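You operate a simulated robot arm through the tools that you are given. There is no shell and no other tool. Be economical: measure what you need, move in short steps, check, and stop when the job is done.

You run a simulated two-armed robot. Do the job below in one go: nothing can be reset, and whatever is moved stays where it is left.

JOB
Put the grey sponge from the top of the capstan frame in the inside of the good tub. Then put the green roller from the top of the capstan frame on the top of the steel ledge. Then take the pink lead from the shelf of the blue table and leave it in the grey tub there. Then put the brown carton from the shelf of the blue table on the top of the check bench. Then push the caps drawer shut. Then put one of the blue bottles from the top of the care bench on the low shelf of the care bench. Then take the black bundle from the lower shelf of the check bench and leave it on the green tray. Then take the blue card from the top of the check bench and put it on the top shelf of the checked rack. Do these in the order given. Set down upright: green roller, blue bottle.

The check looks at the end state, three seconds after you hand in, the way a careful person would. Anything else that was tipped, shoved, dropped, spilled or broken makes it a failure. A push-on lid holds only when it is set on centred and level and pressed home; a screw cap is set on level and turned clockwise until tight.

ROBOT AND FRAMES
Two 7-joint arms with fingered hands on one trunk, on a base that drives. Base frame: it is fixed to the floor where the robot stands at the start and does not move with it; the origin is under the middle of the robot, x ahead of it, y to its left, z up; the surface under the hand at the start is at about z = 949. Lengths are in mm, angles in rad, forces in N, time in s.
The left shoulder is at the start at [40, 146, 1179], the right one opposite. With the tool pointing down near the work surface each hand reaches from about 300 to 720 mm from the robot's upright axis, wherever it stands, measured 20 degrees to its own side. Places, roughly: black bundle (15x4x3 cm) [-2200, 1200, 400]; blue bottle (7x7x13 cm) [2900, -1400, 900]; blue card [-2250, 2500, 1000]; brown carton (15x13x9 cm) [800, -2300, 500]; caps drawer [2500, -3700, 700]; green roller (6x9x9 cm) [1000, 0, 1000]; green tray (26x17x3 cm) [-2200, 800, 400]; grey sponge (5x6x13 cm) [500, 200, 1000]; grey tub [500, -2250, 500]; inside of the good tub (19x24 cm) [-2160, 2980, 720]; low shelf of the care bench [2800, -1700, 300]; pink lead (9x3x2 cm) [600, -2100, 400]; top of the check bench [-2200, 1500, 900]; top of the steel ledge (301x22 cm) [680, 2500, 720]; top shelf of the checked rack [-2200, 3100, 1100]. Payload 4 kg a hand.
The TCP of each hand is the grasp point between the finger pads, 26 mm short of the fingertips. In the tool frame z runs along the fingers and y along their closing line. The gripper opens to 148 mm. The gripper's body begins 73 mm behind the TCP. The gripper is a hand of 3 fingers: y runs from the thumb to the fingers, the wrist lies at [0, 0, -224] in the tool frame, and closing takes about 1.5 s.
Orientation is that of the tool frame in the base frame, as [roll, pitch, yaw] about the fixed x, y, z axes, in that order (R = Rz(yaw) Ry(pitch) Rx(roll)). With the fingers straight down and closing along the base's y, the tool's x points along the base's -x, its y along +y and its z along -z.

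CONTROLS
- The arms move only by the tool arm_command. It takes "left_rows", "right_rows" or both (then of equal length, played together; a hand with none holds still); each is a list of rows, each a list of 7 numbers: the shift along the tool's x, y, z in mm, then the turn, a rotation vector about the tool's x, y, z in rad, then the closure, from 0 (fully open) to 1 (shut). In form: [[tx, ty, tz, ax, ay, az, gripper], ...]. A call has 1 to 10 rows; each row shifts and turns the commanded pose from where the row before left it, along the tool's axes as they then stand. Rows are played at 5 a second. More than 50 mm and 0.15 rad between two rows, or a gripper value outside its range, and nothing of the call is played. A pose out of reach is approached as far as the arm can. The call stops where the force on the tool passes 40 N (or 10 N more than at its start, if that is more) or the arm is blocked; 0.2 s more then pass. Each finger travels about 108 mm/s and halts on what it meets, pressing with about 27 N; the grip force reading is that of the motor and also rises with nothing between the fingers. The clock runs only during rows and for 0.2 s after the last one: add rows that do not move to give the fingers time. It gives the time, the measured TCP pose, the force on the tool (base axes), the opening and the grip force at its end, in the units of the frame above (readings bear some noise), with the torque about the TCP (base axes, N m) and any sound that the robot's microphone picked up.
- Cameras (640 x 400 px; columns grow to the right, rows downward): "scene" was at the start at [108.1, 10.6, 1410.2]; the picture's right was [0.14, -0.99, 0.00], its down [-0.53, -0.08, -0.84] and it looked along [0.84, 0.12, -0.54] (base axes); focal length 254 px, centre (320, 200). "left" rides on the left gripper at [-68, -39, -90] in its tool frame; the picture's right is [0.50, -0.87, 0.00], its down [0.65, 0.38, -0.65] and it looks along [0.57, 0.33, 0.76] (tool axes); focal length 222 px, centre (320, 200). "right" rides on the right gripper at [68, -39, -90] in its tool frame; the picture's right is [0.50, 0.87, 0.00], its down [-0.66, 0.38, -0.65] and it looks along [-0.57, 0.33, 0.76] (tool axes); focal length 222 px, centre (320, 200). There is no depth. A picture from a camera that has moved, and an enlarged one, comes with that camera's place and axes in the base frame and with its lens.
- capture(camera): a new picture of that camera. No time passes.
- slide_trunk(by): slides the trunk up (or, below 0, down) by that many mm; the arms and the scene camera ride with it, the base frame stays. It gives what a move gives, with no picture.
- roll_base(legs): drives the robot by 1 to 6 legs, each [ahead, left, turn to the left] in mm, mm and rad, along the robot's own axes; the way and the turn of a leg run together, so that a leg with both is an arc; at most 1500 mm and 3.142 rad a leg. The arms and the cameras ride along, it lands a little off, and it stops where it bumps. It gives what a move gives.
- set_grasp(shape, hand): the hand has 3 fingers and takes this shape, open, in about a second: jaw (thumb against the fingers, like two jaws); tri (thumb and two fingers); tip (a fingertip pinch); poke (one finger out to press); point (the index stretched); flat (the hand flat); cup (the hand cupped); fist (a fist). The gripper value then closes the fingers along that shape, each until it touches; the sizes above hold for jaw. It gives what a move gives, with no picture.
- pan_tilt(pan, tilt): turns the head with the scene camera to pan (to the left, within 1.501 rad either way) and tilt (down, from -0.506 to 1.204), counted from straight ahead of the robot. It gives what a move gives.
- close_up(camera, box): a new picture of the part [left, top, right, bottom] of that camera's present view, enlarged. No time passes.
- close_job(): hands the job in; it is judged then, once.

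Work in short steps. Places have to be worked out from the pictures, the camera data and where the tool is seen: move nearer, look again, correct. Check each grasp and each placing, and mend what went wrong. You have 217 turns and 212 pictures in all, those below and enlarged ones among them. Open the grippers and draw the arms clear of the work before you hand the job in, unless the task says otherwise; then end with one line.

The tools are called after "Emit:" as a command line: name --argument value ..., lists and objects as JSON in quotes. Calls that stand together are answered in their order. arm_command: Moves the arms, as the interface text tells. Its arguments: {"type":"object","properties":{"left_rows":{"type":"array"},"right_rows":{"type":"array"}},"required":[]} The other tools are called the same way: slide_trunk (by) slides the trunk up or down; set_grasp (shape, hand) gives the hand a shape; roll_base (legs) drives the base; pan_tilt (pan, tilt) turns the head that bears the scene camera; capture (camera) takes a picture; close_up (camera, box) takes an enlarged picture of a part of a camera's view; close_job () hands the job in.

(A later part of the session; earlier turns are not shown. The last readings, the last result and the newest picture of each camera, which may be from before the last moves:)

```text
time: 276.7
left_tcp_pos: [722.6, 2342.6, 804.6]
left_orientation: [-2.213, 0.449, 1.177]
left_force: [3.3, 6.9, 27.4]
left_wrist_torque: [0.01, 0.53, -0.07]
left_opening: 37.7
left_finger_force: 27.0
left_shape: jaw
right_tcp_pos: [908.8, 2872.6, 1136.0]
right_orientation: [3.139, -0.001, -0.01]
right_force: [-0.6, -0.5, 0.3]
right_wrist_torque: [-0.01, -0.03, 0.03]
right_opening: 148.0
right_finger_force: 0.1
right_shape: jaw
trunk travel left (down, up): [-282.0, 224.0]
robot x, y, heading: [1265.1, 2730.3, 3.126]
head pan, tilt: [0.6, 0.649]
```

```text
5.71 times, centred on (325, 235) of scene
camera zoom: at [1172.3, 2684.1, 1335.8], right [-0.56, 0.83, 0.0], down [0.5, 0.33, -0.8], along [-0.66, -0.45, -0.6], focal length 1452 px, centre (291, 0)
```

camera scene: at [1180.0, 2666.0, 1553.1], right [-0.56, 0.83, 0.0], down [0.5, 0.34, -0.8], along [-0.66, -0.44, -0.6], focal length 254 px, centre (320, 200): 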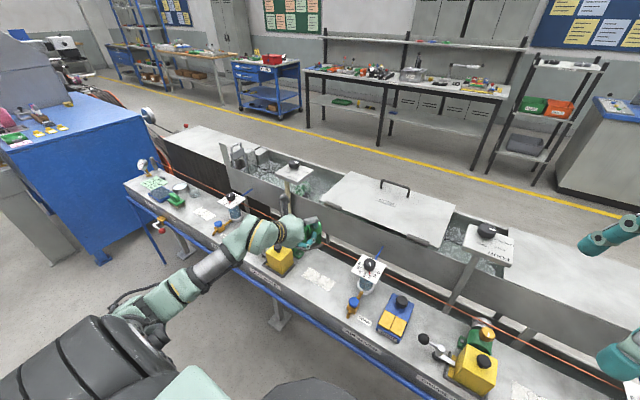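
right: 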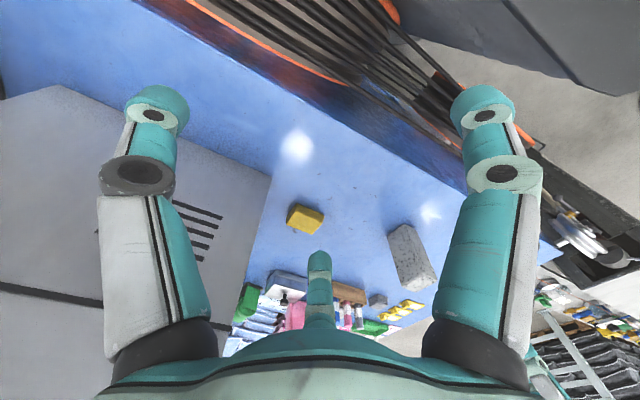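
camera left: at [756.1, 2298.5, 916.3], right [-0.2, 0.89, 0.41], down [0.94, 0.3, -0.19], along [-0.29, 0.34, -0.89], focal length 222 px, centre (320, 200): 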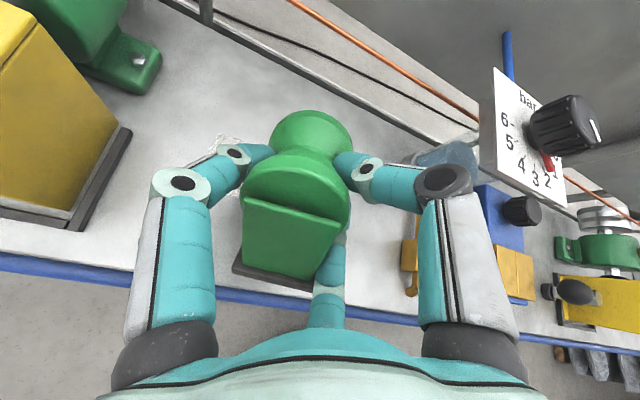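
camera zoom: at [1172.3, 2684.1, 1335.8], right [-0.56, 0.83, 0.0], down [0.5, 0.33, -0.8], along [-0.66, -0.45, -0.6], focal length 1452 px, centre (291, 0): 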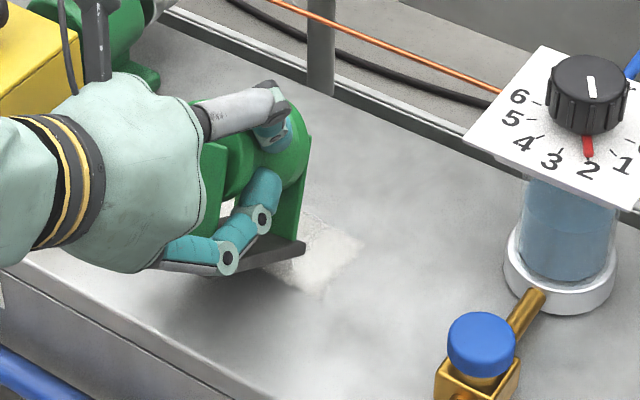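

Touching with the far end while the near end is a bit raised: the roller is nose-down. I ease up 4 mm and tip the tool nose-up by 0.12 rad.

Emit:
slide_trunk --by 6

Emit:
arm_command --left_rows '[[0, 0, 0, 0, 0, 0, 1], [0, 0, 0, 0.052, -0.03, 0, 1], [0, 0, 0, 0.052, -0.03, 0, 1]]'

Emit:
close_up --camera "scene" --box '[290, 200, 360, 270]'

```text
time: 277.3
left_tcp_pos: [722.7, 2341.4, 803.7]
left_orientation: [-2.222, 0.444, 1.174]
left_force: [-1.0, 3.8, 16.0]
left_wrist_torque: [0.0, 0.53, -0.13]
left_opening: 37.6
left_finger_force: 27.0
left_shape: jaw
right_tcp_pos: [908.4, 2870.9, 1140.5]
right_orientation: [3.136, -0.001, -0.011]
right_force: [-0.1, 0.1, -0.2]
right_wrist_torque: [0.03, 0.0, -0.04]
right_opening: 147.9
right_finger_force: 0.0
right_shape: jaw
trunk travel left (down, up): [-288.0, 218.0]
robot x, y, heading: [1259.5, 2730.8, 3.13]
head pan, tilt: [0.6, 0.649]
```

```text
time: 278.1
left_tcp_pos: [722.3, 2339.0, 801.4]
left_orientation: [-2.099, 0.474, 1.23]
left_force: [2.6, -0.2, 6.9]
left_wrist_torque: [-0.19, 0.09, 0.0]
left_opening: 36.3
left_finger_force: 27.3
left_shape: jaw
right_tcp_pos: [907.0, 2871.2, 1141.8]
right_orientation: [3.138, 0.0, -0.01]
right_force: [0.3, 0.7, -0.5]
right_wrist_torque: [0.01, 0.05, 0.02]
right_opening: 147.7
right_finger_force: 0.0
right_shape: jaw
trunk travel left (down, up): [-288.0, 218.0]
robot x, y, heading: [1264.8, 2732.4, 3.133]
head pan, tilt: [0.6, 0.649]
```

```text
5.71 times, centred on (325, 235) of scene
camera zoom: at [1169.9, 2681.3, 1341.3], right [-0.56, 0.83, 0.0], down [0.5, 0.34, -0.8], along [-0.66, -0.44, -0.6], focal length 1452 px, centre (291, 0)
```

zoom: 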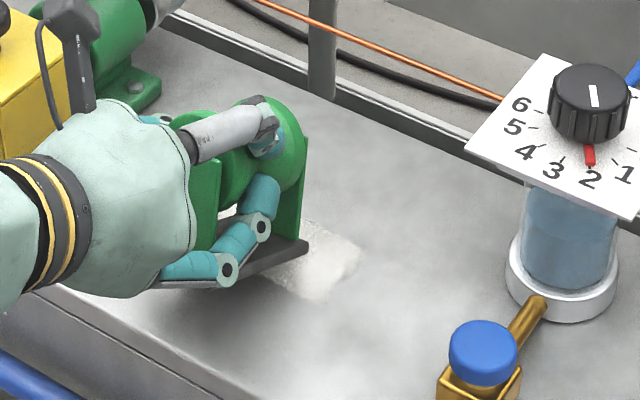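

Better: torque near zero and force fell to ~7 N. I lower 4 mm more and view.

Emit:
slide_trunk --by -5

Emit:
close_up --camera "scene" --box '[290, 200, 360, 270]'

Emit:
capture --camera "left"

```text
time: 278.6
left_tcp_pos: [721.6, 2340.9, 801.3]
left_orientation: [-2.09, 0.482, 1.232]
left_force: [2.1, 1.7, 13.9]
left_wrist_torque: [-0.16, 0.28, 0.0]
left_opening: 36.7
left_finger_force: 27.8
left_shape: jaw
right_tcp_pos: [907.1, 2871.0, 1136.6]
right_orientation: [3.14, -0.002, -0.011]
right_force: [0.5, -0.3, 0.8]
right_wrist_torque: [0.02, -0.02, -0.01]
right_opening: 148.1
right_finger_force: 0.1
right_shape: jaw
trunk travel left (down, up): [-283.0, 223.0]
robot x, y, heading: [1262.4, 2728.6, 3.132]
head pan, tilt: [0.6, 0.649]
```

```text
5.71 times, centred on (325, 235) of scene
camera zoom: at [1170.5, 2682.2, 1336.5], right [-0.56, 0.83, 0.0], down [0.5, 0.34, -0.8], along [-0.66, -0.44, -0.6], focal length 1452 px, centre (291, 0)
```

zoom: 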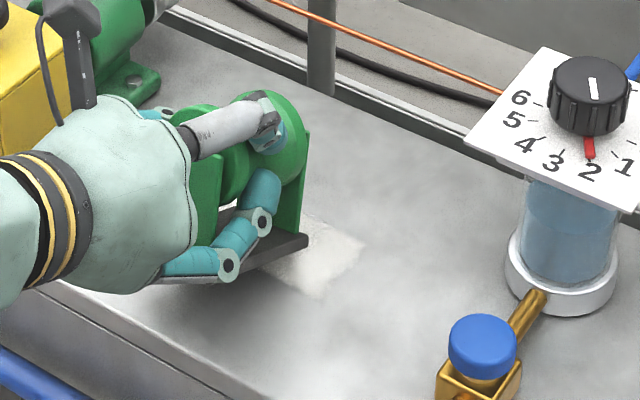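

```text
122 pictures are left
camera left: at [769.4, 2297.8, 901.9], right [-0.14, 0.89, 0.44], down [0.91, 0.3, -0.31], along [-0.4, 0.35, -0.85], focal length 222 px, centre (320, 200)
```

left: 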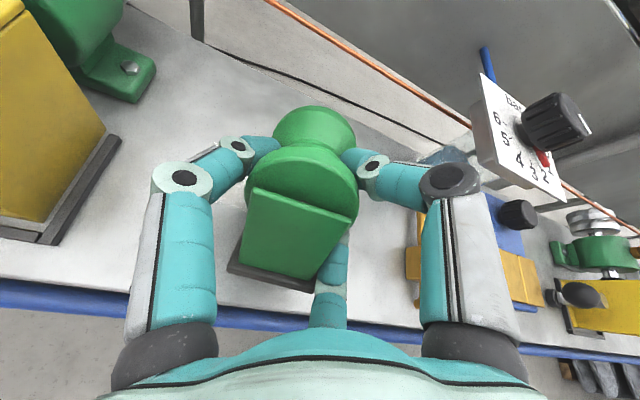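

Level now. I open the fingers moderately and check that the roller stands by itself.

Emit:
arm_command --left_rows '[[0, 0, 0, 0, 0, 0, 0.7], [0, 0, 0, 0, 0, 0, 0.55], [0, 0, 0, 0, 0, 0, 0.42], [0, 0, 0, 0, 0, 0, 0.42]]'

Emit:
capture --camera "left"

Emit:
close_up --camera "scene" --box '[290, 200, 360, 270]'

```text
time: 279.6
left_tcp_pos: [721.1, 2339.1, 798.2]
left_orientation: [-2.096, 0.476, 1.231]
left_force: [-0.3, -0.1, -0.8]
left_wrist_torque: [0.0, 0.02, 0.03]
left_opening: 85.4
left_finger_force: 0.0
left_shape: jaw
right_tcp_pos: [907.0, 2869.8, 1136.6]
right_orientation: [3.139, -0.003, -0.009]
right_force: [0.5, 0.2, 0.0]
right_wrist_torque: [-0.03, -0.01, -0.02]
right_opening: 148.0
right_finger_force: 0.0
right_shape: jaw
trunk travel left (down, up): [-283.0, 223.0]
robot x, y, heading: [1259.2, 2731.9, 3.136]
head pan, tilt: [0.6, 0.649]
```

```text
121 pictures are left
camera left: at [768.2, 2296.7, 899.0], right [-0.15, 0.89, 0.44], down [0.91, 0.3, -0.3], along [-0.4, 0.35, -0.85], focal length 222 px, centre (320, 200)
```

left: 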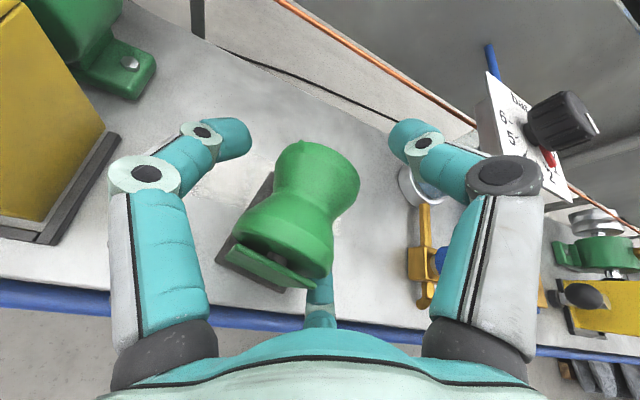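

```text
5.71 times, centred on (325, 235) of scene
camera zoom: at [1168.4, 2680.6, 1336.3], right [-0.56, 0.83, 0.0], down [0.5, 0.34, -0.8], along [-0.66, -0.44, -0.6], focal length 1452 px, centre (291, 0)
```

zoom: 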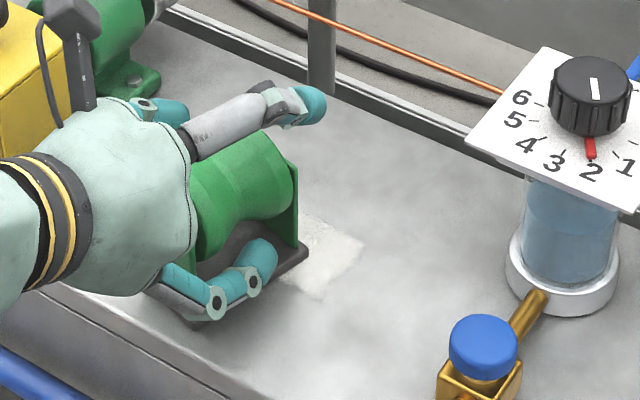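

The roller stands upright on the ledge. I move slightly right, then straight back out.

Emit:
arm_command --left_rows '[[6, -3.5, 0, 0, 0, 0, 0.42], [6.8, 11.8, -27, 0, 0, 0, 0.42], [7.9, 13.7, -31, 0, 0, 0, 0.42], [7.9, 13.7, -31, 0, 0, 0, 0.42], [7.9, 13.7, -31, 0, 0, 0, 0.42]]'

Emit:
capture --camera "left"

Emit:
close_up --camera "scene" --box '[250, 180, 390, 280]'

```text
time: 280.8
left_tcp_pos: [855.1, 2335.1, 798.3]
left_orientation: [-2.092, 0.478, 1.23]
left_force: [-0.7, 0.8, 0.1]
left_wrist_torque: [0.0, -0.02, 0.01]
left_opening: 85.0
left_finger_force: 0.1
left_shape: jaw
right_tcp_pos: [908.6, 2870.2, 1137.4]
right_orientation: [3.139, -0.001, -0.009]
right_force: [-1.0, -0.4, -0.1]
right_wrist_torque: [0.0, 0.04, -0.04]
right_opening: 147.9
right_finger_force: 0.3
right_shape: jaw
trunk travel left (down, up): [-283.0, 223.0]
robot x, y, heading: [1262.2, 2730.8, 3.136]
head pan, tilt: [0.6, 0.649]
```

```text
119 pictures are left
camera left: at [904.5, 2292.3, 899.1], right [-0.14, 0.89, 0.44], down [0.91, 0.3, -0.3], along [-0.4, 0.35, -0.85], focal length 222 px, centre (320, 200)
```

left: 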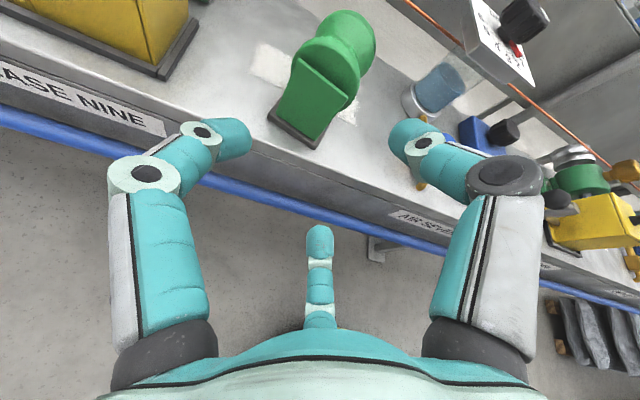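

```text
4.00 times, centred on (320, 230) of scene
camera zoom: at [1170.1, 2681.0, 1336.4], right [-0.56, 0.83, 0.0], down [0.5, 0.34, -0.8], along [-0.66, -0.44, -0.6], focal length 1017 px, centre (320, 80)
```

zoom: 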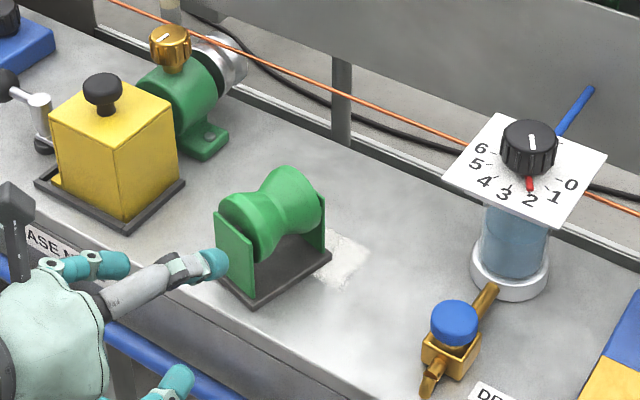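

Roller done. Now the pink lead: from earlier views the table spans x≈295–1050, y≈-2400…-1180. I drive to its south-east side and look.

Emit:
roll_base --legs '[[-640, 0, 0], [0, 0, 1.571], [1500, 0, 0], [1500, 0, 0], [1500, 0, 0], [950, 0, 0]]'

Emit:
pan_tilt --pan -1.2 --tilt 0.5

Emit:
capture --camera "scene"

```text
time: 313.7
left_tcp_pos: [2211.0, -3096.7, 797.2]
left_orientation: [-2.094, 0.477, 2.799]
left_force: [0.8, 0.1, -0.1]
left_wrist_torque: [0.02, 0.01, -0.03]
left_opening: 85.5
left_finger_force: 0.0
left_shape: jaw
right_tcp_pos: [1676.9, -3045.4, 1135.6]
right_orientation: [3.138, -0.002, 1.559]
right_force: [-0.2, 1.2, -0.4]
right_wrist_torque: [-0.01, -0.02, -0.03]
right_opening: 147.8
right_finger_force: 0.0
right_shape: jaw
trunk travel left (down, up): [-283.0, 223.0]
robot x, y, heading: [1816.7, -2688.6, -1.578]
head pan, tilt: [0.6, 0.649]
```

```text
time: 315.5
left_tcp_pos: [2212.9, -3097.7, 797.7]
left_orientation: [-2.095, 0.477, 2.801]
left_force: [-0.2, 0.0, -0.2]
left_wrist_torque: [-0.01, -0.04, -0.02]
left_opening: 85.2
left_finger_force: 0.0
left_shape: jaw
right_tcp_pos: [1676.8, -3045.0, 1134.6]
right_orientation: [3.14, 0.0, 1.558]
right_force: [-0.2, 0.0, 0.3]
right_wrist_torque: [0.0, 0.02, 0.0]
right_opening: 147.9
right_finger_force: 0.0
right_shape: jaw
trunk travel left (down, up): [-283.0, 223.0]
robot x, y, heading: [1819.6, -2690.4, -1.582]
head pan, tilt: [-1.201, 0.499]
```

```text
117 pictures are left
camera scene: at [1730.3, -2744.4, 1349.7], right [-0.35, 0.94, 0.0], down [0.45, 0.17, -0.88], along [-0.82, -0.31, -0.48], focal length 254 px, centre (320, 200)
```

scene: 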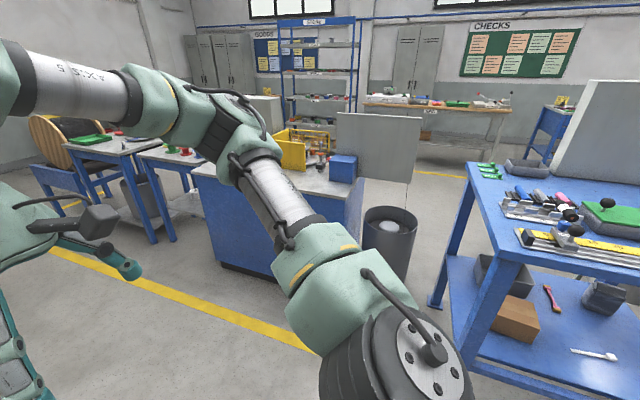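

Triangulating: carton ≈ [796,-2223,405], grey tub ≈ [610,-2260], red/pink lead ≈ [620,-2030] on the shelf at z≈360. I'll work from the east side: drive there facing -x and zoom under the table.

Emit:
roll_base --legs '[[0, 0, -1.56], [180, -740, 0]]'

Emit:
slide_trunk --by -220

Emit:
pan_tilt --pan 0 --tilt 0.5

Emit:
capture --camera "scene"

```text
time: 323.4
left_tcp_pos: [1229.1, -2366.7, 796.9]
left_orientation: [-2.094, 0.476, 1.255]
left_force: [-0.1, -1.0, 0.5]
left_wrist_torque: [-0.05, -0.01, 0.01]
left_opening: 84.9
left_finger_force: 0.0
left_shape: jaw
right_tcp_pos: [1265.5, -1830.0, 1135.6]
right_orientation: [3.14, -0.001, 0.015]
right_force: [0.4, -0.3, 0.8]
right_wrist_torque: [0.0, -0.02, -0.01]
right_opening: 147.8
right_finger_force: 0.1
right_shape: jaw
trunk travel left (down, up): [-283.0, 223.0]
robot x, y, heading: [1626.1, -1960.4, -3.125]
head pan, tilt: [-1.201, 0.499]
```

```text
time: 325.7
left_tcp_pos: [1230.3, -2365.9, 576.8]
left_orientation: [-2.096, 0.477, 1.256]
left_force: [0.0, 0.7, 0.1]
left_wrist_torque: [0.0, -0.04, -0.01]
left_opening: 85.4
left_finger_force: 0.1
left_shape: jaw
right_tcp_pos: [1266.1, -1829.8, 914.8]
right_orientation: [3.141, -0.002, 0.012]
right_force: [-0.3, 0.4, 0.7]
right_wrist_torque: [0.0, 0.04, -0.04]
right_opening: 148.0
right_finger_force: 0.0
right_shape: jaw
trunk travel left (down, up): [-63.0, 443.0]
robot x, y, heading: [1623.2, -1957.2, -3.127]
head pan, tilt: [-1.201, 0.499]
```

```text
time: 327.1
left_tcp_pos: [1229.5, -2366.2, 576.6]
left_orientation: [-2.097, 0.477, 1.256]
left_force: [-0.2, -0.1, 0.8]
left_wrist_torque: [0.04, -0.01, 0.02]
left_opening: 85.1
left_finger_force: 0.1
left_shape: jaw
right_tcp_pos: [1267.1, -1829.9, 914.9]
right_orientation: [3.14, -0.001, 0.013]
right_force: [-0.2, -0.2, 0.3]
right_wrist_torque: [0.01, 0.0, 0.01]
right_opening: 147.9
right_finger_force: 0.0
right_shape: jaw
trunk travel left (down, up): [-63.0, 443.0]
robot x, y, heading: [1625.7, -1959.0, -3.124]
head pan, tilt: [0.0, 0.499]
```

```text
116 pictures are left
camera scene: at [1513.6, -1963.8, 1128.9], right [-0.01, 1.0, 0.0], down [0.48, 0.01, -0.88], along [-0.88, -0.01, -0.48], focal length 254 px, centre (320, 200)
```

scene: 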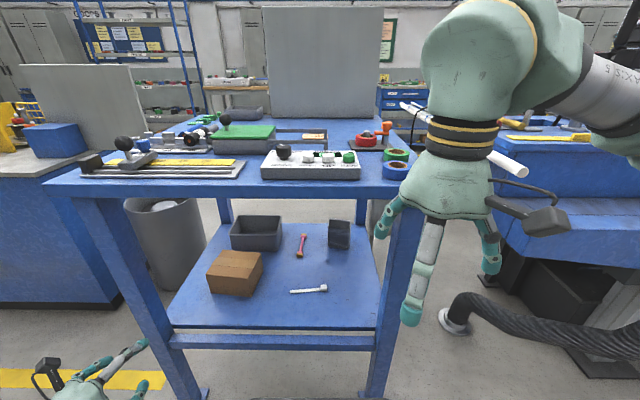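

Good open view. I zoom onto the shelf to see the lead's orientation and the tub.

Emit:
close_up --camera "scene" --box '[190, 200, 380, 320]'

```text
3.33 times, centred on (285, 260) of scene
camera zoom: at [1513.6, -1963.8, 1128.9], right [-0.01, 1.0, 0.0], down [0.48, 0.01, -0.88], along [-0.88, -0.01, -0.48], focal length 847 px, centre (437, 0)
```

zoom: 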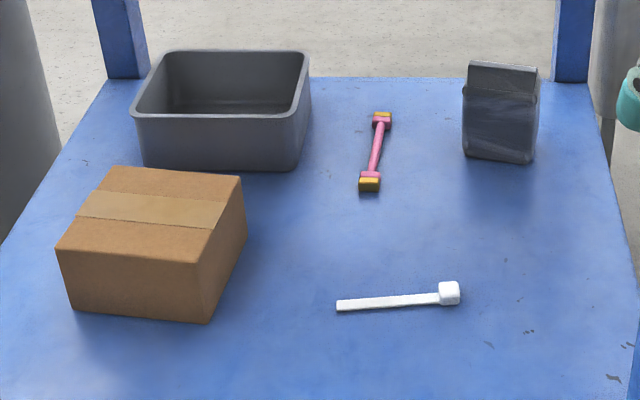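

The lead is a thin dumbbell along x, centre ≈ [560,-2060]; tub spans x 440–594, y -2379…-2145; carton centre ≈ [780,-2297]. I reset the left hand to an almost straight-down pose (undo roll, reduce pitch to ~0.3).

Emit:
arm_command --left_rows '[[0, 0, 0, 0, 0, 0.15, 0], [0, 0, 0, 0, 0, 0.15, 0], [0, 0, 0, 0, 0, 0.15, 0], [0, 0, 0, 0, 0, 0.15, 0], [0, 0, 0, 0, 0, 0.15, 0], [0, 0, 0, 0, 0, 0.15, 0], [0, 0, 0, 0, 0, 0.147, 0]]'

Emit:
arm_command --left_rows '[[0, 0, 0, 0, 0.115, 0, 0.3], [0, 0, 0, 0, 0.115, 0, 0.3], [0, 0, 0, 0, 0.115, 0, 0.3], [0, 0, 0, 0, 0.115, 0, 0.3], [0, 0, 0, 0, 0.115, 0, 0.3], [0, 0, 0, 0, 0.115, 0, 0.3], [0, 0, 0, 0, 0.115, 0, 0.3]]'

```text
time: 328.7
left_tcp_pos: [1230.4, -2365.6, 575.4]
left_orientation: [3.111, 1.109, -0.092]
left_force: [0.1, 0.2, -0.2]
left_wrist_torque: [0.0, -0.01, 0.0]
left_opening: 147.8
left_finger_force: 0.1
left_shape: jaw
right_tcp_pos: [1266.6, -1829.7, 914.9]
right_orientation: [3.139, -0.002, 0.012]
right_force: [-0.1, 0.5, -0.3]
right_wrist_torque: [0.0, -0.02, 0.02]
right_opening: 147.9
right_finger_force: 0.1
right_shape: jaw
trunk travel left (down, up): [-63.0, 443.0]
robot x, y, heading: [1625.8, -1959.5, -3.125]
head pan, tilt: [0.0, 0.499]
```

```text
time: 330.3
left_tcp_pos: [1229.6, -2367.0, 575.6]
left_orientation: [3.13, 0.301, -0.064]
left_force: [-0.3, -0.7, -0.9]
left_wrist_torque: [-0.05, -0.02, 0.0]
left_opening: 104.0
left_finger_force: 0.1
left_shape: jaw
right_tcp_pos: [1265.5, -1830.2, 914.9]
right_orientation: [3.14, -0.002, 0.014]
right_force: [0.6, 0.1, 0.9]
right_wrist_torque: [-0.05, -0.01, 0.03]
right_opening: 147.6
right_finger_force: 0.1
right_shape: jaw
trunk travel left (down, up): [-63.0, 443.0]
robot x, y, heading: [1625.2, -1958.4, -3.128]
head pan, tilt: [0.0, 0.499]
```

Hand is near vertical. Next: lift the right hand clear, lower the trunk fully, turn right 0.92 rad so the left shoulder leads, and move in to about (1330,-2000).

Emit:
arm_command --right_rows '[[0, 0, -50, 0, 0, 0, 0], [0, 0, -50, 0, 0, 0, 0], [0, 0, -50, 0, 0, 0, 0], [0, 0, -50, 0, 0, 0, 0]]'

Emit:
slide_trunk --by -60

Emit:
roll_base --legs '[[0, 0, -0.92], [145, 260, 0]]'

Emit:
pan_tilt --pan 0.9 --tilt 0.6

Emit:
capture --camera "scene"

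Emit:
capture --camera "left"

```text
time: 331.3
left_tcp_pos: [1231.3, -2368.4, 576.7]
left_orientation: [3.132, 0.305, -0.063]
left_force: [0.1, 0.0, -0.1]
left_wrist_torque: [0.03, -0.01, 0.02]
left_opening: 104.0
left_finger_force: 0.0
left_shape: jaw
right_tcp_pos: [1269.0, -1829.5, 1114.3]
right_orientation: [3.141, 0.001, 0.015]
right_force: [0.2, 0.7, -0.1]
right_wrist_torque: [-0.02, 0.01, 0.01]
right_opening: 148.0
right_finger_force: 0.1
right_shape: jaw
trunk travel left (down, up): [-63.0, 443.0]
robot x, y, heading: [1628.3, -1962.6, -3.121]
head pan, tilt: [0.0, 0.499]
```

```text
time: 332.3
left_tcp_pos: [1230.1, -2366.5, 517.4]
left_orientation: [3.128, 0.307, -0.065]
left_force: [-0.3, -0.4, 0.9]
left_wrist_torque: [-0.02, 0.03, -0.02]
left_opening: 103.9
left_finger_force: 0.1
left_shape: jaw
right_tcp_pos: [1267.6, -1828.6, 1055.9]
right_orientation: [3.14, -0.004, 0.014]
right_force: [0.4, 0.4, -0.2]
right_wrist_torque: [-0.01, -0.02, -0.03]
right_opening: 148.2
right_finger_force: 0.1
right_shape: jaw
trunk travel left (down, up): [-3.0, 503.0]
robot x, y, heading: [1628.0, -1958.2, -3.129]
head pan, tilt: [0.0, 0.499]
```

```text
time: 336.7
left_tcp_pos: [766.4, -1937.5, 517.2]
left_orientation: [3.131, 0.304, -0.987]
left_force: [0.7, 0.5, -1.4]
left_wrist_torque: [-0.02, -0.05, -0.02]
left_opening: 103.9
left_finger_force: 0.0
left_shape: jaw
right_tcp_pos: [1217.3, -1642.8, 1054.0]
right_orientation: [3.141, -0.003, -0.907]
right_force: [0.0, 1.4, 0.8]
right_wrist_torque: [0.01, -0.01, -0.01]
right_opening: 148.0
right_finger_force: 0.0
right_shape: jaw
trunk travel left (down, up): [-3.0, 503.0]
robot x, y, heading: [1329.9, -2009.1, 2.237]
head pan, tilt: [0.0, 0.499]
```

```text
time: 337.9
left_tcp_pos: [768.4, -1939.6, 518.1]
left_orientation: [3.131, 0.304, -0.985]
left_force: [0.4, -0.1, 1.0]
left_wrist_torque: [-0.02, 0.02, 0.03]
left_opening: 104.1
left_finger_force: 0.1
left_shape: jaw
right_tcp_pos: [1219.0, -1642.8, 1054.6]
right_orientation: [3.139, 0.0, -0.906]
right_force: [0.0, 0.7, 0.5]
right_wrist_torque: [-0.01, 0.01, 0.01]
right_opening: 147.8
right_finger_force: 0.1
right_shape: jaw
trunk travel left (down, up): [-3.0, 503.0]
robot x, y, heading: [1329.7, -2003.0, 2.235]
head pan, tilt: [0.901, 0.6]
```

```text
114 pictures are left
camera scene: at [1229.5, -1993.0, 1061.5], right [0.01, 1.0, 0.0], down [0.56, 0.0, -0.83], along [-0.82, 0.0, -0.57], focal length 254 px, centre (320, 200)
```

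scene: 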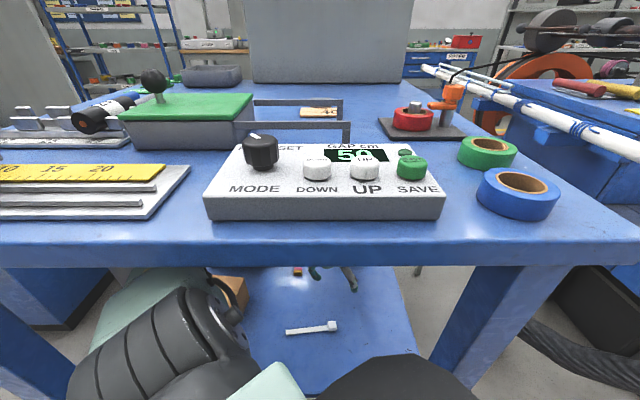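

```text
113 pictures are left
camera left: at [780.8, -1885.4, 624.1], right [0.98, 0.08, -0.16], down [0.15, -0.89, 0.43], along [-0.11, -0.45, -0.89], focal length 222 px, centre (320, 200)
```

left: 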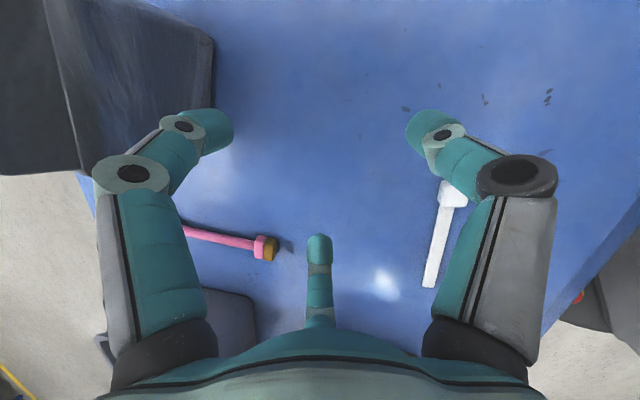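

Under the table without contact. The lead's near yellow end is at about (679,-2105), lying along x. I move above it (620,-2103) while turning the tool so it closes across the lead.

Emit:
arm_command --left_rows '[[11, 42.4, -3.4, -0.042, 0, -0.134, 0.3], [5.2, 43.6, -1.6, -0.042, 0, -0.134, 0.3], [-0.7, 43.9, 0.2, -0.042, 0, -0.134, 0.3], [-6.5, 43.4, 2, -0.042, 0, -0.134, 0.3], [-12.2, 42, 3.8, -0.042, 0, -0.134, 0.3]]'

Emit:
capture --camera "left"

```text
time: 339.3
left_tcp_pos: [637.8, -2091.8, 489.6]
left_orientation: [-3.082, 0.267, -0.264]
left_force: [0.0, -0.5, -0.8]
left_wrist_torque: [-0.01, 0.0, 0.0]
left_opening: 104.2
left_finger_force: 0.1
left_shape: jaw
right_tcp_pos: [1209.8, -1649.7, 1057.3]
right_orientation: [-3.133, 0.0, -0.904]
right_force: [0.2, -0.7, -0.4]
right_wrist_torque: [0.03, -0.03, 0.01]
right_opening: 147.7
right_finger_force: 0.0
right_shape: jaw
trunk travel left (down, up): [-3.0, 503.0]
robot x, y, heading: [1331.1, -2005.9, 2.237]
head pan, tilt: [0.901, 0.6]
stopped in row 5 (left hand): the arm was blocked; the commanded pose is now the measured one
```

```text
112 pictures are left
camera left: at [606.3, -2050.1, 595.5], right [0.7, 0.71, -0.08], down [0.66, -0.61, 0.44], along [0.26, -0.36, -0.9], focal length 222 px, centre (320, 200)
```

left: 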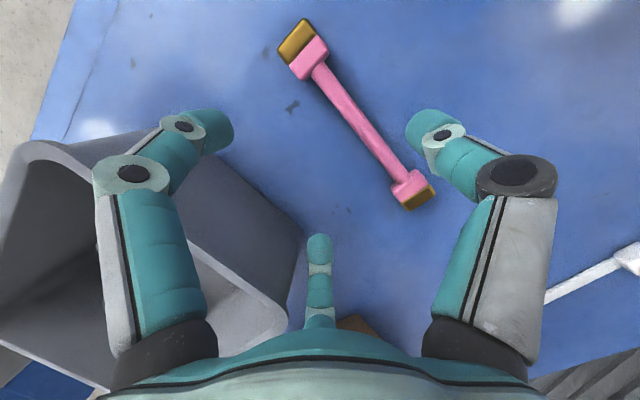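

Triangulating the two views puts the lead at z≈433 (shelf ≈420), from (569,-2048) to (703,-2051); the tub rim is then ~505, and a finger met the tub. I lift 40 and move +42 in y away from it.

Emit:
arm_command --left_rows '[[-10.6, -2.3, -38.5, 0, 0, 0, 0.3], [-10.6, -40.3, 5.3, 0, 0, 0, 0.3]]'

Emit:
capture --camera "left"

```text
time: 339.9
left_tcp_pos: [637.1, -2052.0, 543.8]
left_orientation: [-3.107, 0.286, -0.272]
left_force: [0.7, 0.1, 0.4]
left_wrist_torque: [-0.01, -0.01, 0.0]
left_opening: 103.9
left_finger_force: 0.1
left_shape: jaw
right_tcp_pos: [1220.0, -1642.8, 1055.9]
right_orientation: [3.139, 0.0, -0.906]
right_force: [-0.1, -0.2, -0.6]
right_wrist_torque: [0.02, 0.03, -0.01]
right_opening: 147.9
right_finger_force: 0.0
right_shape: jaw
trunk travel left (down, up): [-3.0, 503.0]
robot x, y, heading: [1329.9, -2007.4, 2.242]
head pan, tilt: [0.901, 0.6]
```

```text
111 pictures are left
camera left: at [609.3, -2006.4, 651.1], right [0.7, 0.7, -0.11], down [0.67, -0.6, 0.43], along [0.23, -0.38, -0.9], focal length 222 px, centre (320, 200)
```

left: 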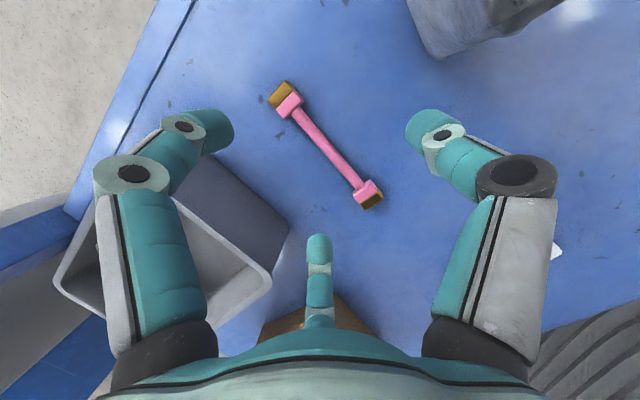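

Lead mid at (634,-2052), right below the TCP. I straighten the tool to vertical, align the yaw, narrow the fingers and go down 80 mm.

Emit:
arm_command --left_rows '[[0, 0, 0, 0, 0.095, -0.067, 0.5], [0, 0, 0, 0, 0.095, -0.067, 0.5], [0, 0, 0, 0, 0.095, -0.067, 0.5], [0, 0, 40, 0, 0, 0, 0.5], [0, 0, 40, 0, 0, 0, 0.5]]'

Emit:
capture --camera "left"

```text
time: 341.1
left_tcp_pos: [638.3, -2044.7, 458.7]
left_orientation: [-3.076, -0.016, -0.082]
left_force: [-0.6, 0.4, -1.0]
left_wrist_torque: [0.0, 0.0, -0.01]
left_opening: 74.7
left_finger_force: 0.0
left_shape: jaw
right_tcp_pos: [1218.5, -1643.6, 1054.4]
right_orientation: [3.141, -0.002, -0.905]
right_force: [-0.1, 0.2, 0.3]
right_wrist_torque: [0.0, -0.03, -0.01]
right_opening: 148.0
right_finger_force: 0.0
right_shape: jaw
trunk travel left (down, up): [-3.0, 503.0]
robot x, y, heading: [1334.7, -2005.9, 2.243]
head pan, tilt: [0.901, 0.6]
```

```text
110 pictures are left
camera left: at [572.8, -2007.1, 550.1], right [0.57, 0.82, 0.06], down [0.61, -0.47, 0.64], along [0.55, -0.32, -0.77], focal length 222 px, centre (320, 200)
```

left: 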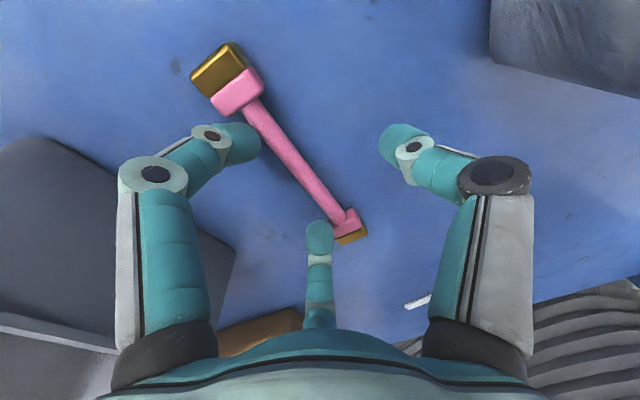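

The bar lies ~7 mm toward -y of the axis. I shift 7 mm, descend 9 mm and close.

Emit:
arm_command --left_rows '[[0, 7, 5, 0, 0, 0, 0.5], [0, 0, 5, 0, 0, 0, 0.5], [0, 0, 0, 0, 0, 0, 0.75], [0, 0, 0, 0, 0, 0, 1], [0, 0, 0, 0, 0, 0, 1], [0, 0, 0, 0, 0, 0, 1]]'

Emit:
capture --camera "left"

```text
time: 342.5
left_tcp_pos: [639.0, -2050.8, 448.9]
left_orientation: [-3.077, -0.015, -0.082]
left_force: [0.8, 0.0, 2.6]
left_wrist_torque: [0.02, 0.0, 0.08]
left_opening: 11.0
left_finger_force: 26.9
left_shape: jaw
right_tcp_pos: [1219.1, -1641.9, 1055.0]
right_orientation: [3.141, -0.002, -0.904]
right_force: [0.2, 1.3, -0.1]
right_wrist_torque: [0.02, 0.01, 0.0]
right_opening: 147.8
right_finger_force: 0.1
right_shape: jaw
trunk travel left (down, up): [-3.0, 503.0]
robot x, y, heading: [1333.2, -2007.1, 2.236]
head pan, tilt: [0.901, 0.6]
```

```text
109 pictures are left
camera left: at [572.4, -2013.0, 539.8], right [0.57, 0.82, 0.06], down [0.61, -0.47, 0.64], along [0.55, -0.32, -0.77], focal length 222 px, centre (320, 200)
```

left: 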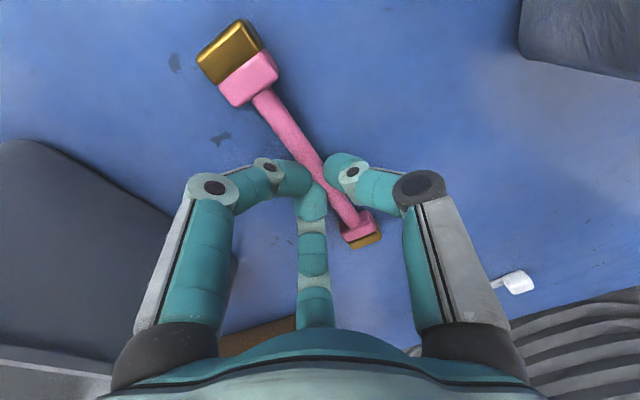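

Gripped (11 mm). I lift 110 mm, then move over the tub centre (598,-2238) while turning the lead to lie along y.

Emit:
arm_command --left_rows '[[0, 0, -40, 0, 0, 0, 1], [0, 0, -40, 0, 0, 0, 1], [0, 0, -35, 0, 0, 0, 1]]'

Emit:
arm_command --left_rows '[[-3.1, 23.7, 0, 0, 0, 0.15, 1], [0.5, 23.9, 0, 0, 0, 0.15, 1], [4, 23.6, 0, 0, 0, 0.15, 1], [7.5, 22.7, 0, 0, 0, 0.15, 1], [10.8, 21.3, 0, 0, 0, 0.15, 1], [13.9, 19.5, 0, 0, 0, 0.15, 1], [16.6, 17.2, 0, 0, 0, 0.15, 1], [19, 14.5, 0, 0, 0, 0.15, 1]]'

Emit:
capture --camera "left"

```text
time: 343.3
left_tcp_pos: [635.9, -2060.1, 562.4]
left_orientation: [-3.078, -0.017, -0.083]
left_force: [0.0, -0.2, -0.7]
left_wrist_torque: [-0.02, 0.01, 0.02]
left_opening: 10.7
left_finger_force: 26.6
left_shape: jaw
right_tcp_pos: [1219.3, -1643.5, 1055.7]
right_orientation: [3.14, -0.003, -0.904]
right_force: [-0.2, -1.0, 0.1]
right_wrist_torque: [-0.01, -0.01, 0.02]
right_opening: 147.8
right_finger_force: 0.1
right_shape: jaw
trunk travel left (down, up): [-3.0, 503.0]
robot x, y, heading: [1333.1, -2010.2, 2.237]
head pan, tilt: [0.901, 0.6]
```

```text
time: 345.3
left_tcp_pos: [613.0, -2229.9, 502.3]
left_orientation: [-3.016, 0.096, -1.288]
left_force: [-0.6, -1.1, 0.9]
left_wrist_torque: [0.17, 0.01, 0.04]
left_opening: 10.2
left_finger_force: 27.3
left_shape: jaw
right_tcp_pos: [1209.9, -1654.2, 1057.5]
right_orientation: [-3.129, -0.001, -0.896]
right_force: [0.1, -0.1, 0.4]
right_wrist_torque: [0.0, -0.03, -0.01]
right_opening: 147.8
right_finger_force: 0.0
right_shape: jaw
trunk travel left (down, up): [-3.0, 503.0]
robot x, y, heading: [1328.7, -2008.5, 2.25]
head pan, tilt: [0.901, 0.6]
stopped in row 8 (left hand): the arm was blocked; the commanded pose is now the measured one
```

```text
108 pictures are left
camera left: at [623.8, -2165.4, 603.2], right [0.97, -0.25, 0.06], down [-0.24, -0.81, 0.54], along [-0.09, -0.53, -0.84], focal length 222 px, centre (320, 200)
```

left: 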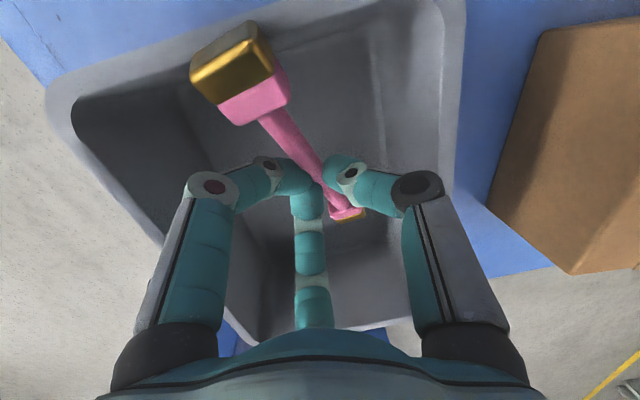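

The lead is over the inside of the tub (ends at about (588,-2166) and (625,-2259)), already below rim height. I try lowering 25 mm more, then release.

Emit:
arm_command --left_rows '[[0, 0, 12, 0, 0, 0, 1], [0, 0, 12, 0, 0, 0, 1], [0, 0, 0, 0, 0, 0, 0.8], [0, 0, 0, 0, 0, 0, 0.75], [0, 0, 0, 0, 0, 0, 0.75]]'

Emit:
capture --camera "left"

Emit:
capture --camera "scene"

```text
time: 346.5
left_tcp_pos: [615.8, -2222.5, 489.2]
left_orientation: [-3.035, 0.084, -1.292]
left_force: [0.8, -0.4, 0.5]
left_wrist_torque: [0.0, 0.02, 0.01]
left_opening: 36.9
left_finger_force: 0.0
left_shape: jaw
right_tcp_pos: [1216.7, -1644.7, 1056.2]
right_orientation: [-3.141, -0.002, -0.897]
right_force: [-0.6, -0.4, 0.4]
right_wrist_torque: [0.0, -0.03, -0.02]
right_opening: 148.1
right_finger_force: 0.0
right_shape: jaw
trunk travel left (down, up): [-3.0, 503.0]
robot x, y, heading: [1331.8, -2007.0, 2.242]
head pan, tilt: [0.901, 0.6]
```

```text
107 pictures are left
camera left: at [626.2, -2158.2, 588.7], right [0.97, -0.25, 0.05], down [-0.23, -0.8, 0.55], along [-0.1, -0.55, -0.83], focal length 222 px, centre (320, 200)
```

left: 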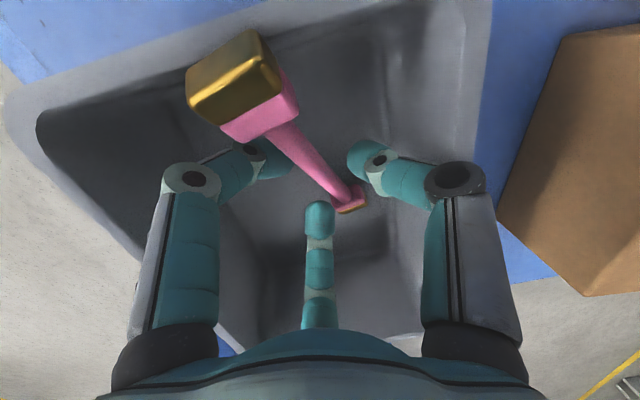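

```text
106 pictures are left
camera scene: at [1230.0, -1995.3, 1061.5], right [0.0, 1.0, 0.0], down [0.57, 0.0, -0.82], along [-0.82, 0.0, -0.57], focal length 254 px, centre (320, 200)
```

scene: 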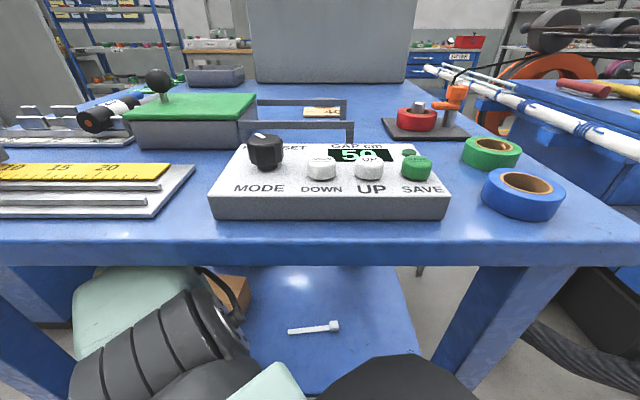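

Released, but the lead leans on a finger. I open a bit more so it drops flat, then look.

Emit:
arm_command --left_rows '[[0, 0, -8, 0, 0, 0, 0.65], [0, 0, -8, 0, 0, 0, 0.55], [0, 0, -8, 0, 0, 0, 0.5], [0, 0, 0, 0, 0, 0, 0.5]]'

Emit:
capture --camera "left"

```text
time: 347.5
left_tcp_pos: [616.6, -2217.9, 498.9]
left_orientation: [-3.012, 0.092, -1.293]
left_force: [-1.5, -0.8, 1.4]
left_wrist_torque: [0.0, -0.05, -0.01]
left_opening: 72.5
left_finger_force: 0.0
left_shape: jaw
right_tcp_pos: [1215.2, -1644.8, 1054.2]
right_orientation: [-3.14, -0.001, -0.899]
right_force: [0.1, 0.3, 0.6]
right_wrist_torque: [-0.01, -0.01, -0.01]
right_opening: 147.7
right_finger_force: 0.0
right_shape: jaw
trunk travel left (down, up): [-3.0, 503.0]
robot x, y, heading: [1330.4, -2009.0, 2.24]
head pan, tilt: [0.901, 0.6]
```

```text
105 pictures are left
camera left: at [628.0, -2155.1, 599.3], right [0.96, -0.25, 0.07], down [-0.25, -0.81, 0.54], along [-0.08, -0.53, -0.84], focal length 222 px, centre (320, 200)
```

left: 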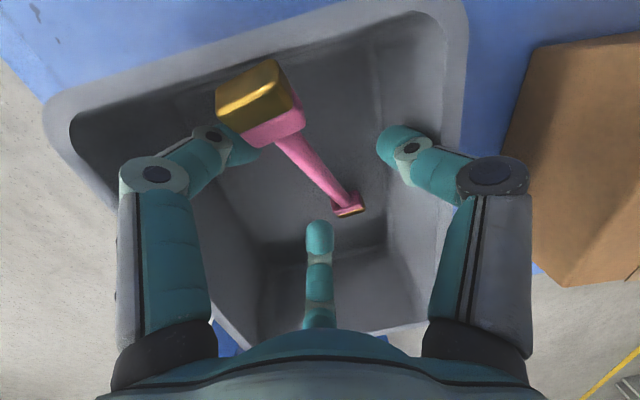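

The end still rests on the left finger; I slide the hand 30 mm toward -y so the finger leaves it.

Emit:
arm_command --left_rows '[[15, 0, 0, 0, 0, 0, 0.5], [20, 0, 0, 0, 0, 0, 0.5], [10, 0, -10, 0, 0, 0, 0.5], [0, 0, -20, 0, 0, 0, 0.5]]'

Emit:
capture --camera "left"

```text
time: 348.7
left_tcp_pos: [628.8, -2220.7, 498.8]
left_orientation: [-2.959, 0.108, -1.353]
left_force: [0.2, 0.7, -0.2]
left_wrist_torque: [0.0, 0.0, 0.02]
left_opening: 73.6
left_finger_force: 0.1
left_shape: jaw
right_tcp_pos: [1213.3, -1643.1, 1057.0]
right_orientation: [-3.139, -0.004, -0.912]
right_force: [-0.3, -0.8, -0.2]
right_wrist_torque: [0.02, -0.03, 0.02]
right_opening: 148.1
right_finger_force: 0.2
right_shape: jaw
trunk travel left (down, up): [-3.0, 503.0]
robot x, y, heading: [1331.4, -2006.2, 2.235]
head pan, tilt: [0.901, 0.6]
stopped in row 4 (left hand): the arm was blocked; the commanded pose is now the measured one
```

```text
104 pictures are left
camera left: at [637.7, -2160.8, 600.8], right [0.94, -0.32, 0.1], down [-0.32, -0.8, 0.5], along [-0.08, -0.5, -0.86], focal length 222 px, centre (320, 200)
```

left: 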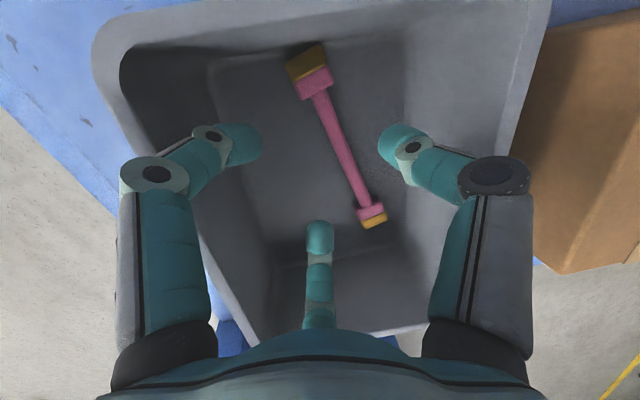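

The lead now lies flat in the grey tub. I lift the hand out.

Emit:
arm_command --left_rows '[[-10, 0, -20, 0, 0, 0, 0.5], [-10, 0, -25, 0, 0, 0, 0.5], [-10, 0, -25, 0, 0, 0, 0.6], [-10, 0, -20, 0, 0, 0, 0.7]]'

Emit:
capture --camera "left"

```text
time: 349.9
left_tcp_pos: [633.0, -2175.1, 541.8]
left_orientation: [-2.859, 0.16, -1.32]
left_force: [-1.1, -0.1, 0.1]
left_wrist_torque: [-0.03, -0.02, 0.01]
left_opening: 44.6
left_finger_force: 0.0
left_shape: jaw
left hand out of reach, approached as far as the arm can: row 3, 4
right_tcp_pos: [1213.0, -1647.0, 1056.3]
right_orientation: [-3.137, -0.002, -0.903]
right_force: [0.0, 0.3, -0.1]
right_wrist_torque: [0.0, -0.02, 0.02]
right_opening: 147.8
right_finger_force: 0.1
right_shape: jaw
trunk travel left (down, up): [-3.0, 503.0]
robot x, y, heading: [1331.6, -2010.1, 2.24]
head pan, tilt: [0.901, 0.6]
stopped in row 4 (left hand): the arm was blocked; the commanded pose is now the measured one
```

```text
103 pictures are left
camera left: at [632.5, -2123.7, 648.8], right [0.94, -0.31, 0.16], down [-0.35, -0.84, 0.41], along [0.01, -0.44, -0.9], focal length 222 px, centre (320, 200)
```

left: 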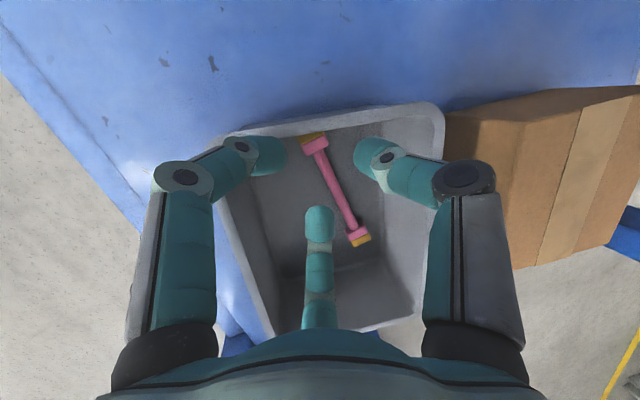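

Now I draw the hand toward +y, away from tub and carton.

Emit:
arm_command --left_rows '[[-40, -5, -5, 0, 0, 0, 0.7], [-40, -10, -5, 0, 0, 0, 0.7], [-40, -15, -5, 0, 0, 0, 0.7], [-40, -20, -5, 0, 0, 0, 0.7]]'

Emit:
capture --camera "left"

```text
time: 350.9
left_tcp_pos: [637.1, -2013.6, 605.4]
left_orientation: [-2.874, 0.153, -1.321]
left_force: [0.0, 1.2, 0.4]
left_wrist_torque: [0.02, -0.02, -0.04]
left_opening: 44.8
left_finger_force: 0.0
left_shape: jaw
right_tcp_pos: [1217.9, -1642.4, 1054.0]
right_orientation: [3.14, -0.002, -0.904]
right_force: [-0.2, 0.4, -0.5]
right_wrist_torque: [0.0, 0.02, -0.01]
right_opening: 147.8
right_finger_force: 0.0
right_shape: jaw
trunk travel left (down, up): [-3.0, 503.0]
robot x, y, heading: [1330.9, -2008.7, 2.241]
head pan, tilt: [0.901, 0.6]
```

```text
102 pictures are left
camera left: at [637.2, -1960.8, 711.0], right [0.94, -0.31, 0.15], down [-0.34, -0.84, 0.42], along [0.0, -0.45, -0.89], focal length 222 px, centre (320, 200)
```

left: 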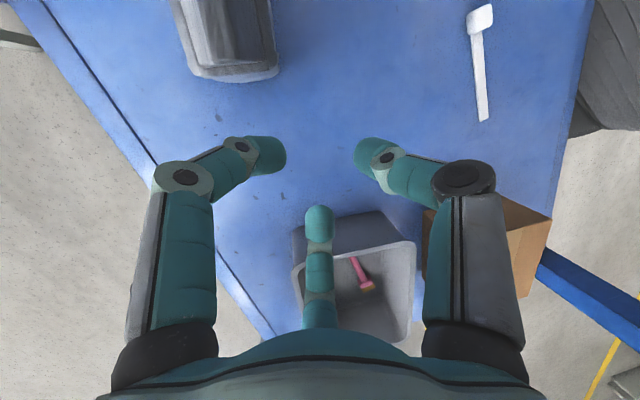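

Job 3 is done: the lead lies in the tub. For the carton I'll use the right arm, facing -x. I back out, turn to face the table again, shift south and lower the right hand.

Emit:
roll_base --legs '[[-372, -470, 0], [0, 0, 0.9], [0, 390, 0]]'

Emit:
arm_command --right_rows '[[0, 0, 46, 0, 0, 0, 0], [0, 0, 46, 0, 0, 0, 0], [0, 0, 46, 0, 0, 0, 0], [0, 0, 46, 0, 0, 0, 0], [0, 0, 46, 0, 0, 0, 0], [0, 0, 46, 0, 0, 0, 0], [0, 0, 46, 0, 0, 0, 0], [0, 0, 46, 0, 0, 0, 0], [0, 0, 46, 0, 0, 0, 0], [0, 0, 46, 0, 0, 0, 0]]'

Emit:
pan_tilt --pan 0 --tilt 0.45

Emit:
capture --camera "scene"

```text
time: 358.6
left_tcp_pos: [1506.6, -2947.1, 603.4]
left_orientation: [-2.871, 0.154, -0.418]
left_force: [-0.5, -0.3, -0.5]
left_wrist_torque: [-0.01, 0.04, 0.01]
left_opening: 44.8
left_finger_force: 0.0
left_shape: jaw
right_tcp_pos: [1575.3, -2261.7, 1054.9]
right_orientation: [3.141, -0.003, -0.001]
right_force: [0.3, -1.2, 0.4]
right_wrist_torque: [0.04, 0.0, 0.0]
right_opening: 148.1
right_finger_force: 0.0
right_shape: jaw
trunk travel left (down, up): [-3.0, 503.0]
robot x, y, heading: [1932.1, -2398.1, -3.136]
head pan, tilt: [0.901, 0.6]
```

```text
time: 360.9
left_tcp_pos: [1507.2, -2946.0, 603.5]
left_orientation: [-2.871, 0.154, -0.419]
left_force: [0.0, -0.2, 0.4]
left_wrist_torque: [0.0, 0.01, 0.0]
left_opening: 44.6
left_finger_force: 0.0
left_shape: jaw
right_tcp_pos: [1577.5, -2262.1, 593.5]
right_orientation: [3.139, -0.002, 0.0]
right_force: [0.4, 0.1, -0.4]
right_wrist_torque: [0.04, 0.01, 0.01]
right_opening: 148.1
right_finger_force: 0.0
right_shape: jaw
trunk travel left (down, up): [-3.0, 503.0]
robot x, y, heading: [1928.9, -2399.1, -3.142]
head pan, tilt: [0.901, 0.6]
```

```text
time: 362.1
left_tcp_pos: [1507.9, -2947.0, 604.6]
left_orientation: [-2.871, 0.152, -0.419]
left_force: [0.6, 0.0, 0.7]
left_wrist_torque: [0.02, 0.0, -0.02]
left_opening: 44.6
left_finger_force: 0.0
left_shape: jaw
right_tcp_pos: [1577.7, -2261.2, 593.9]
right_orientation: [3.14, -0.001, -0.001]
right_force: [0.3, 0.0, 0.5]
right_wrist_torque: [0.0, -0.02, -0.01]
right_opening: 147.9
right_finger_force: 0.1
right_shape: jaw
trunk travel left (down, up): [-3.0, 503.0]
robot x, y, heading: [1933.5, -2396.4, -3.143]
head pan, tilt: [0.0, 0.45]
```

```text
101 pictures are left
camera scene: at [1818.7, -2398.6, 1075.0], right [0.0, 1.0, 0.0], down [0.44, 0.0, -0.9], along [-0.9, 0.0, -0.44], focal length 254 px, centre (320, 200)
```

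scene: 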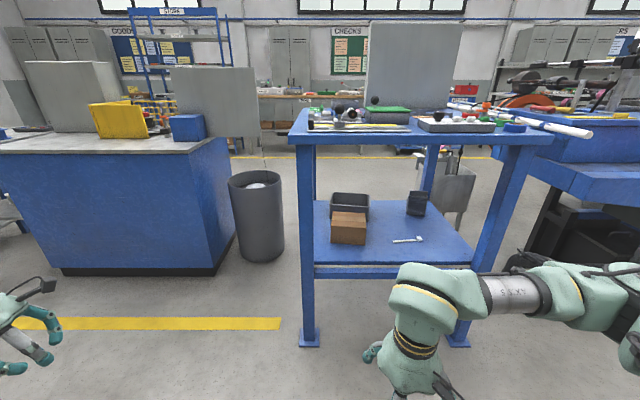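

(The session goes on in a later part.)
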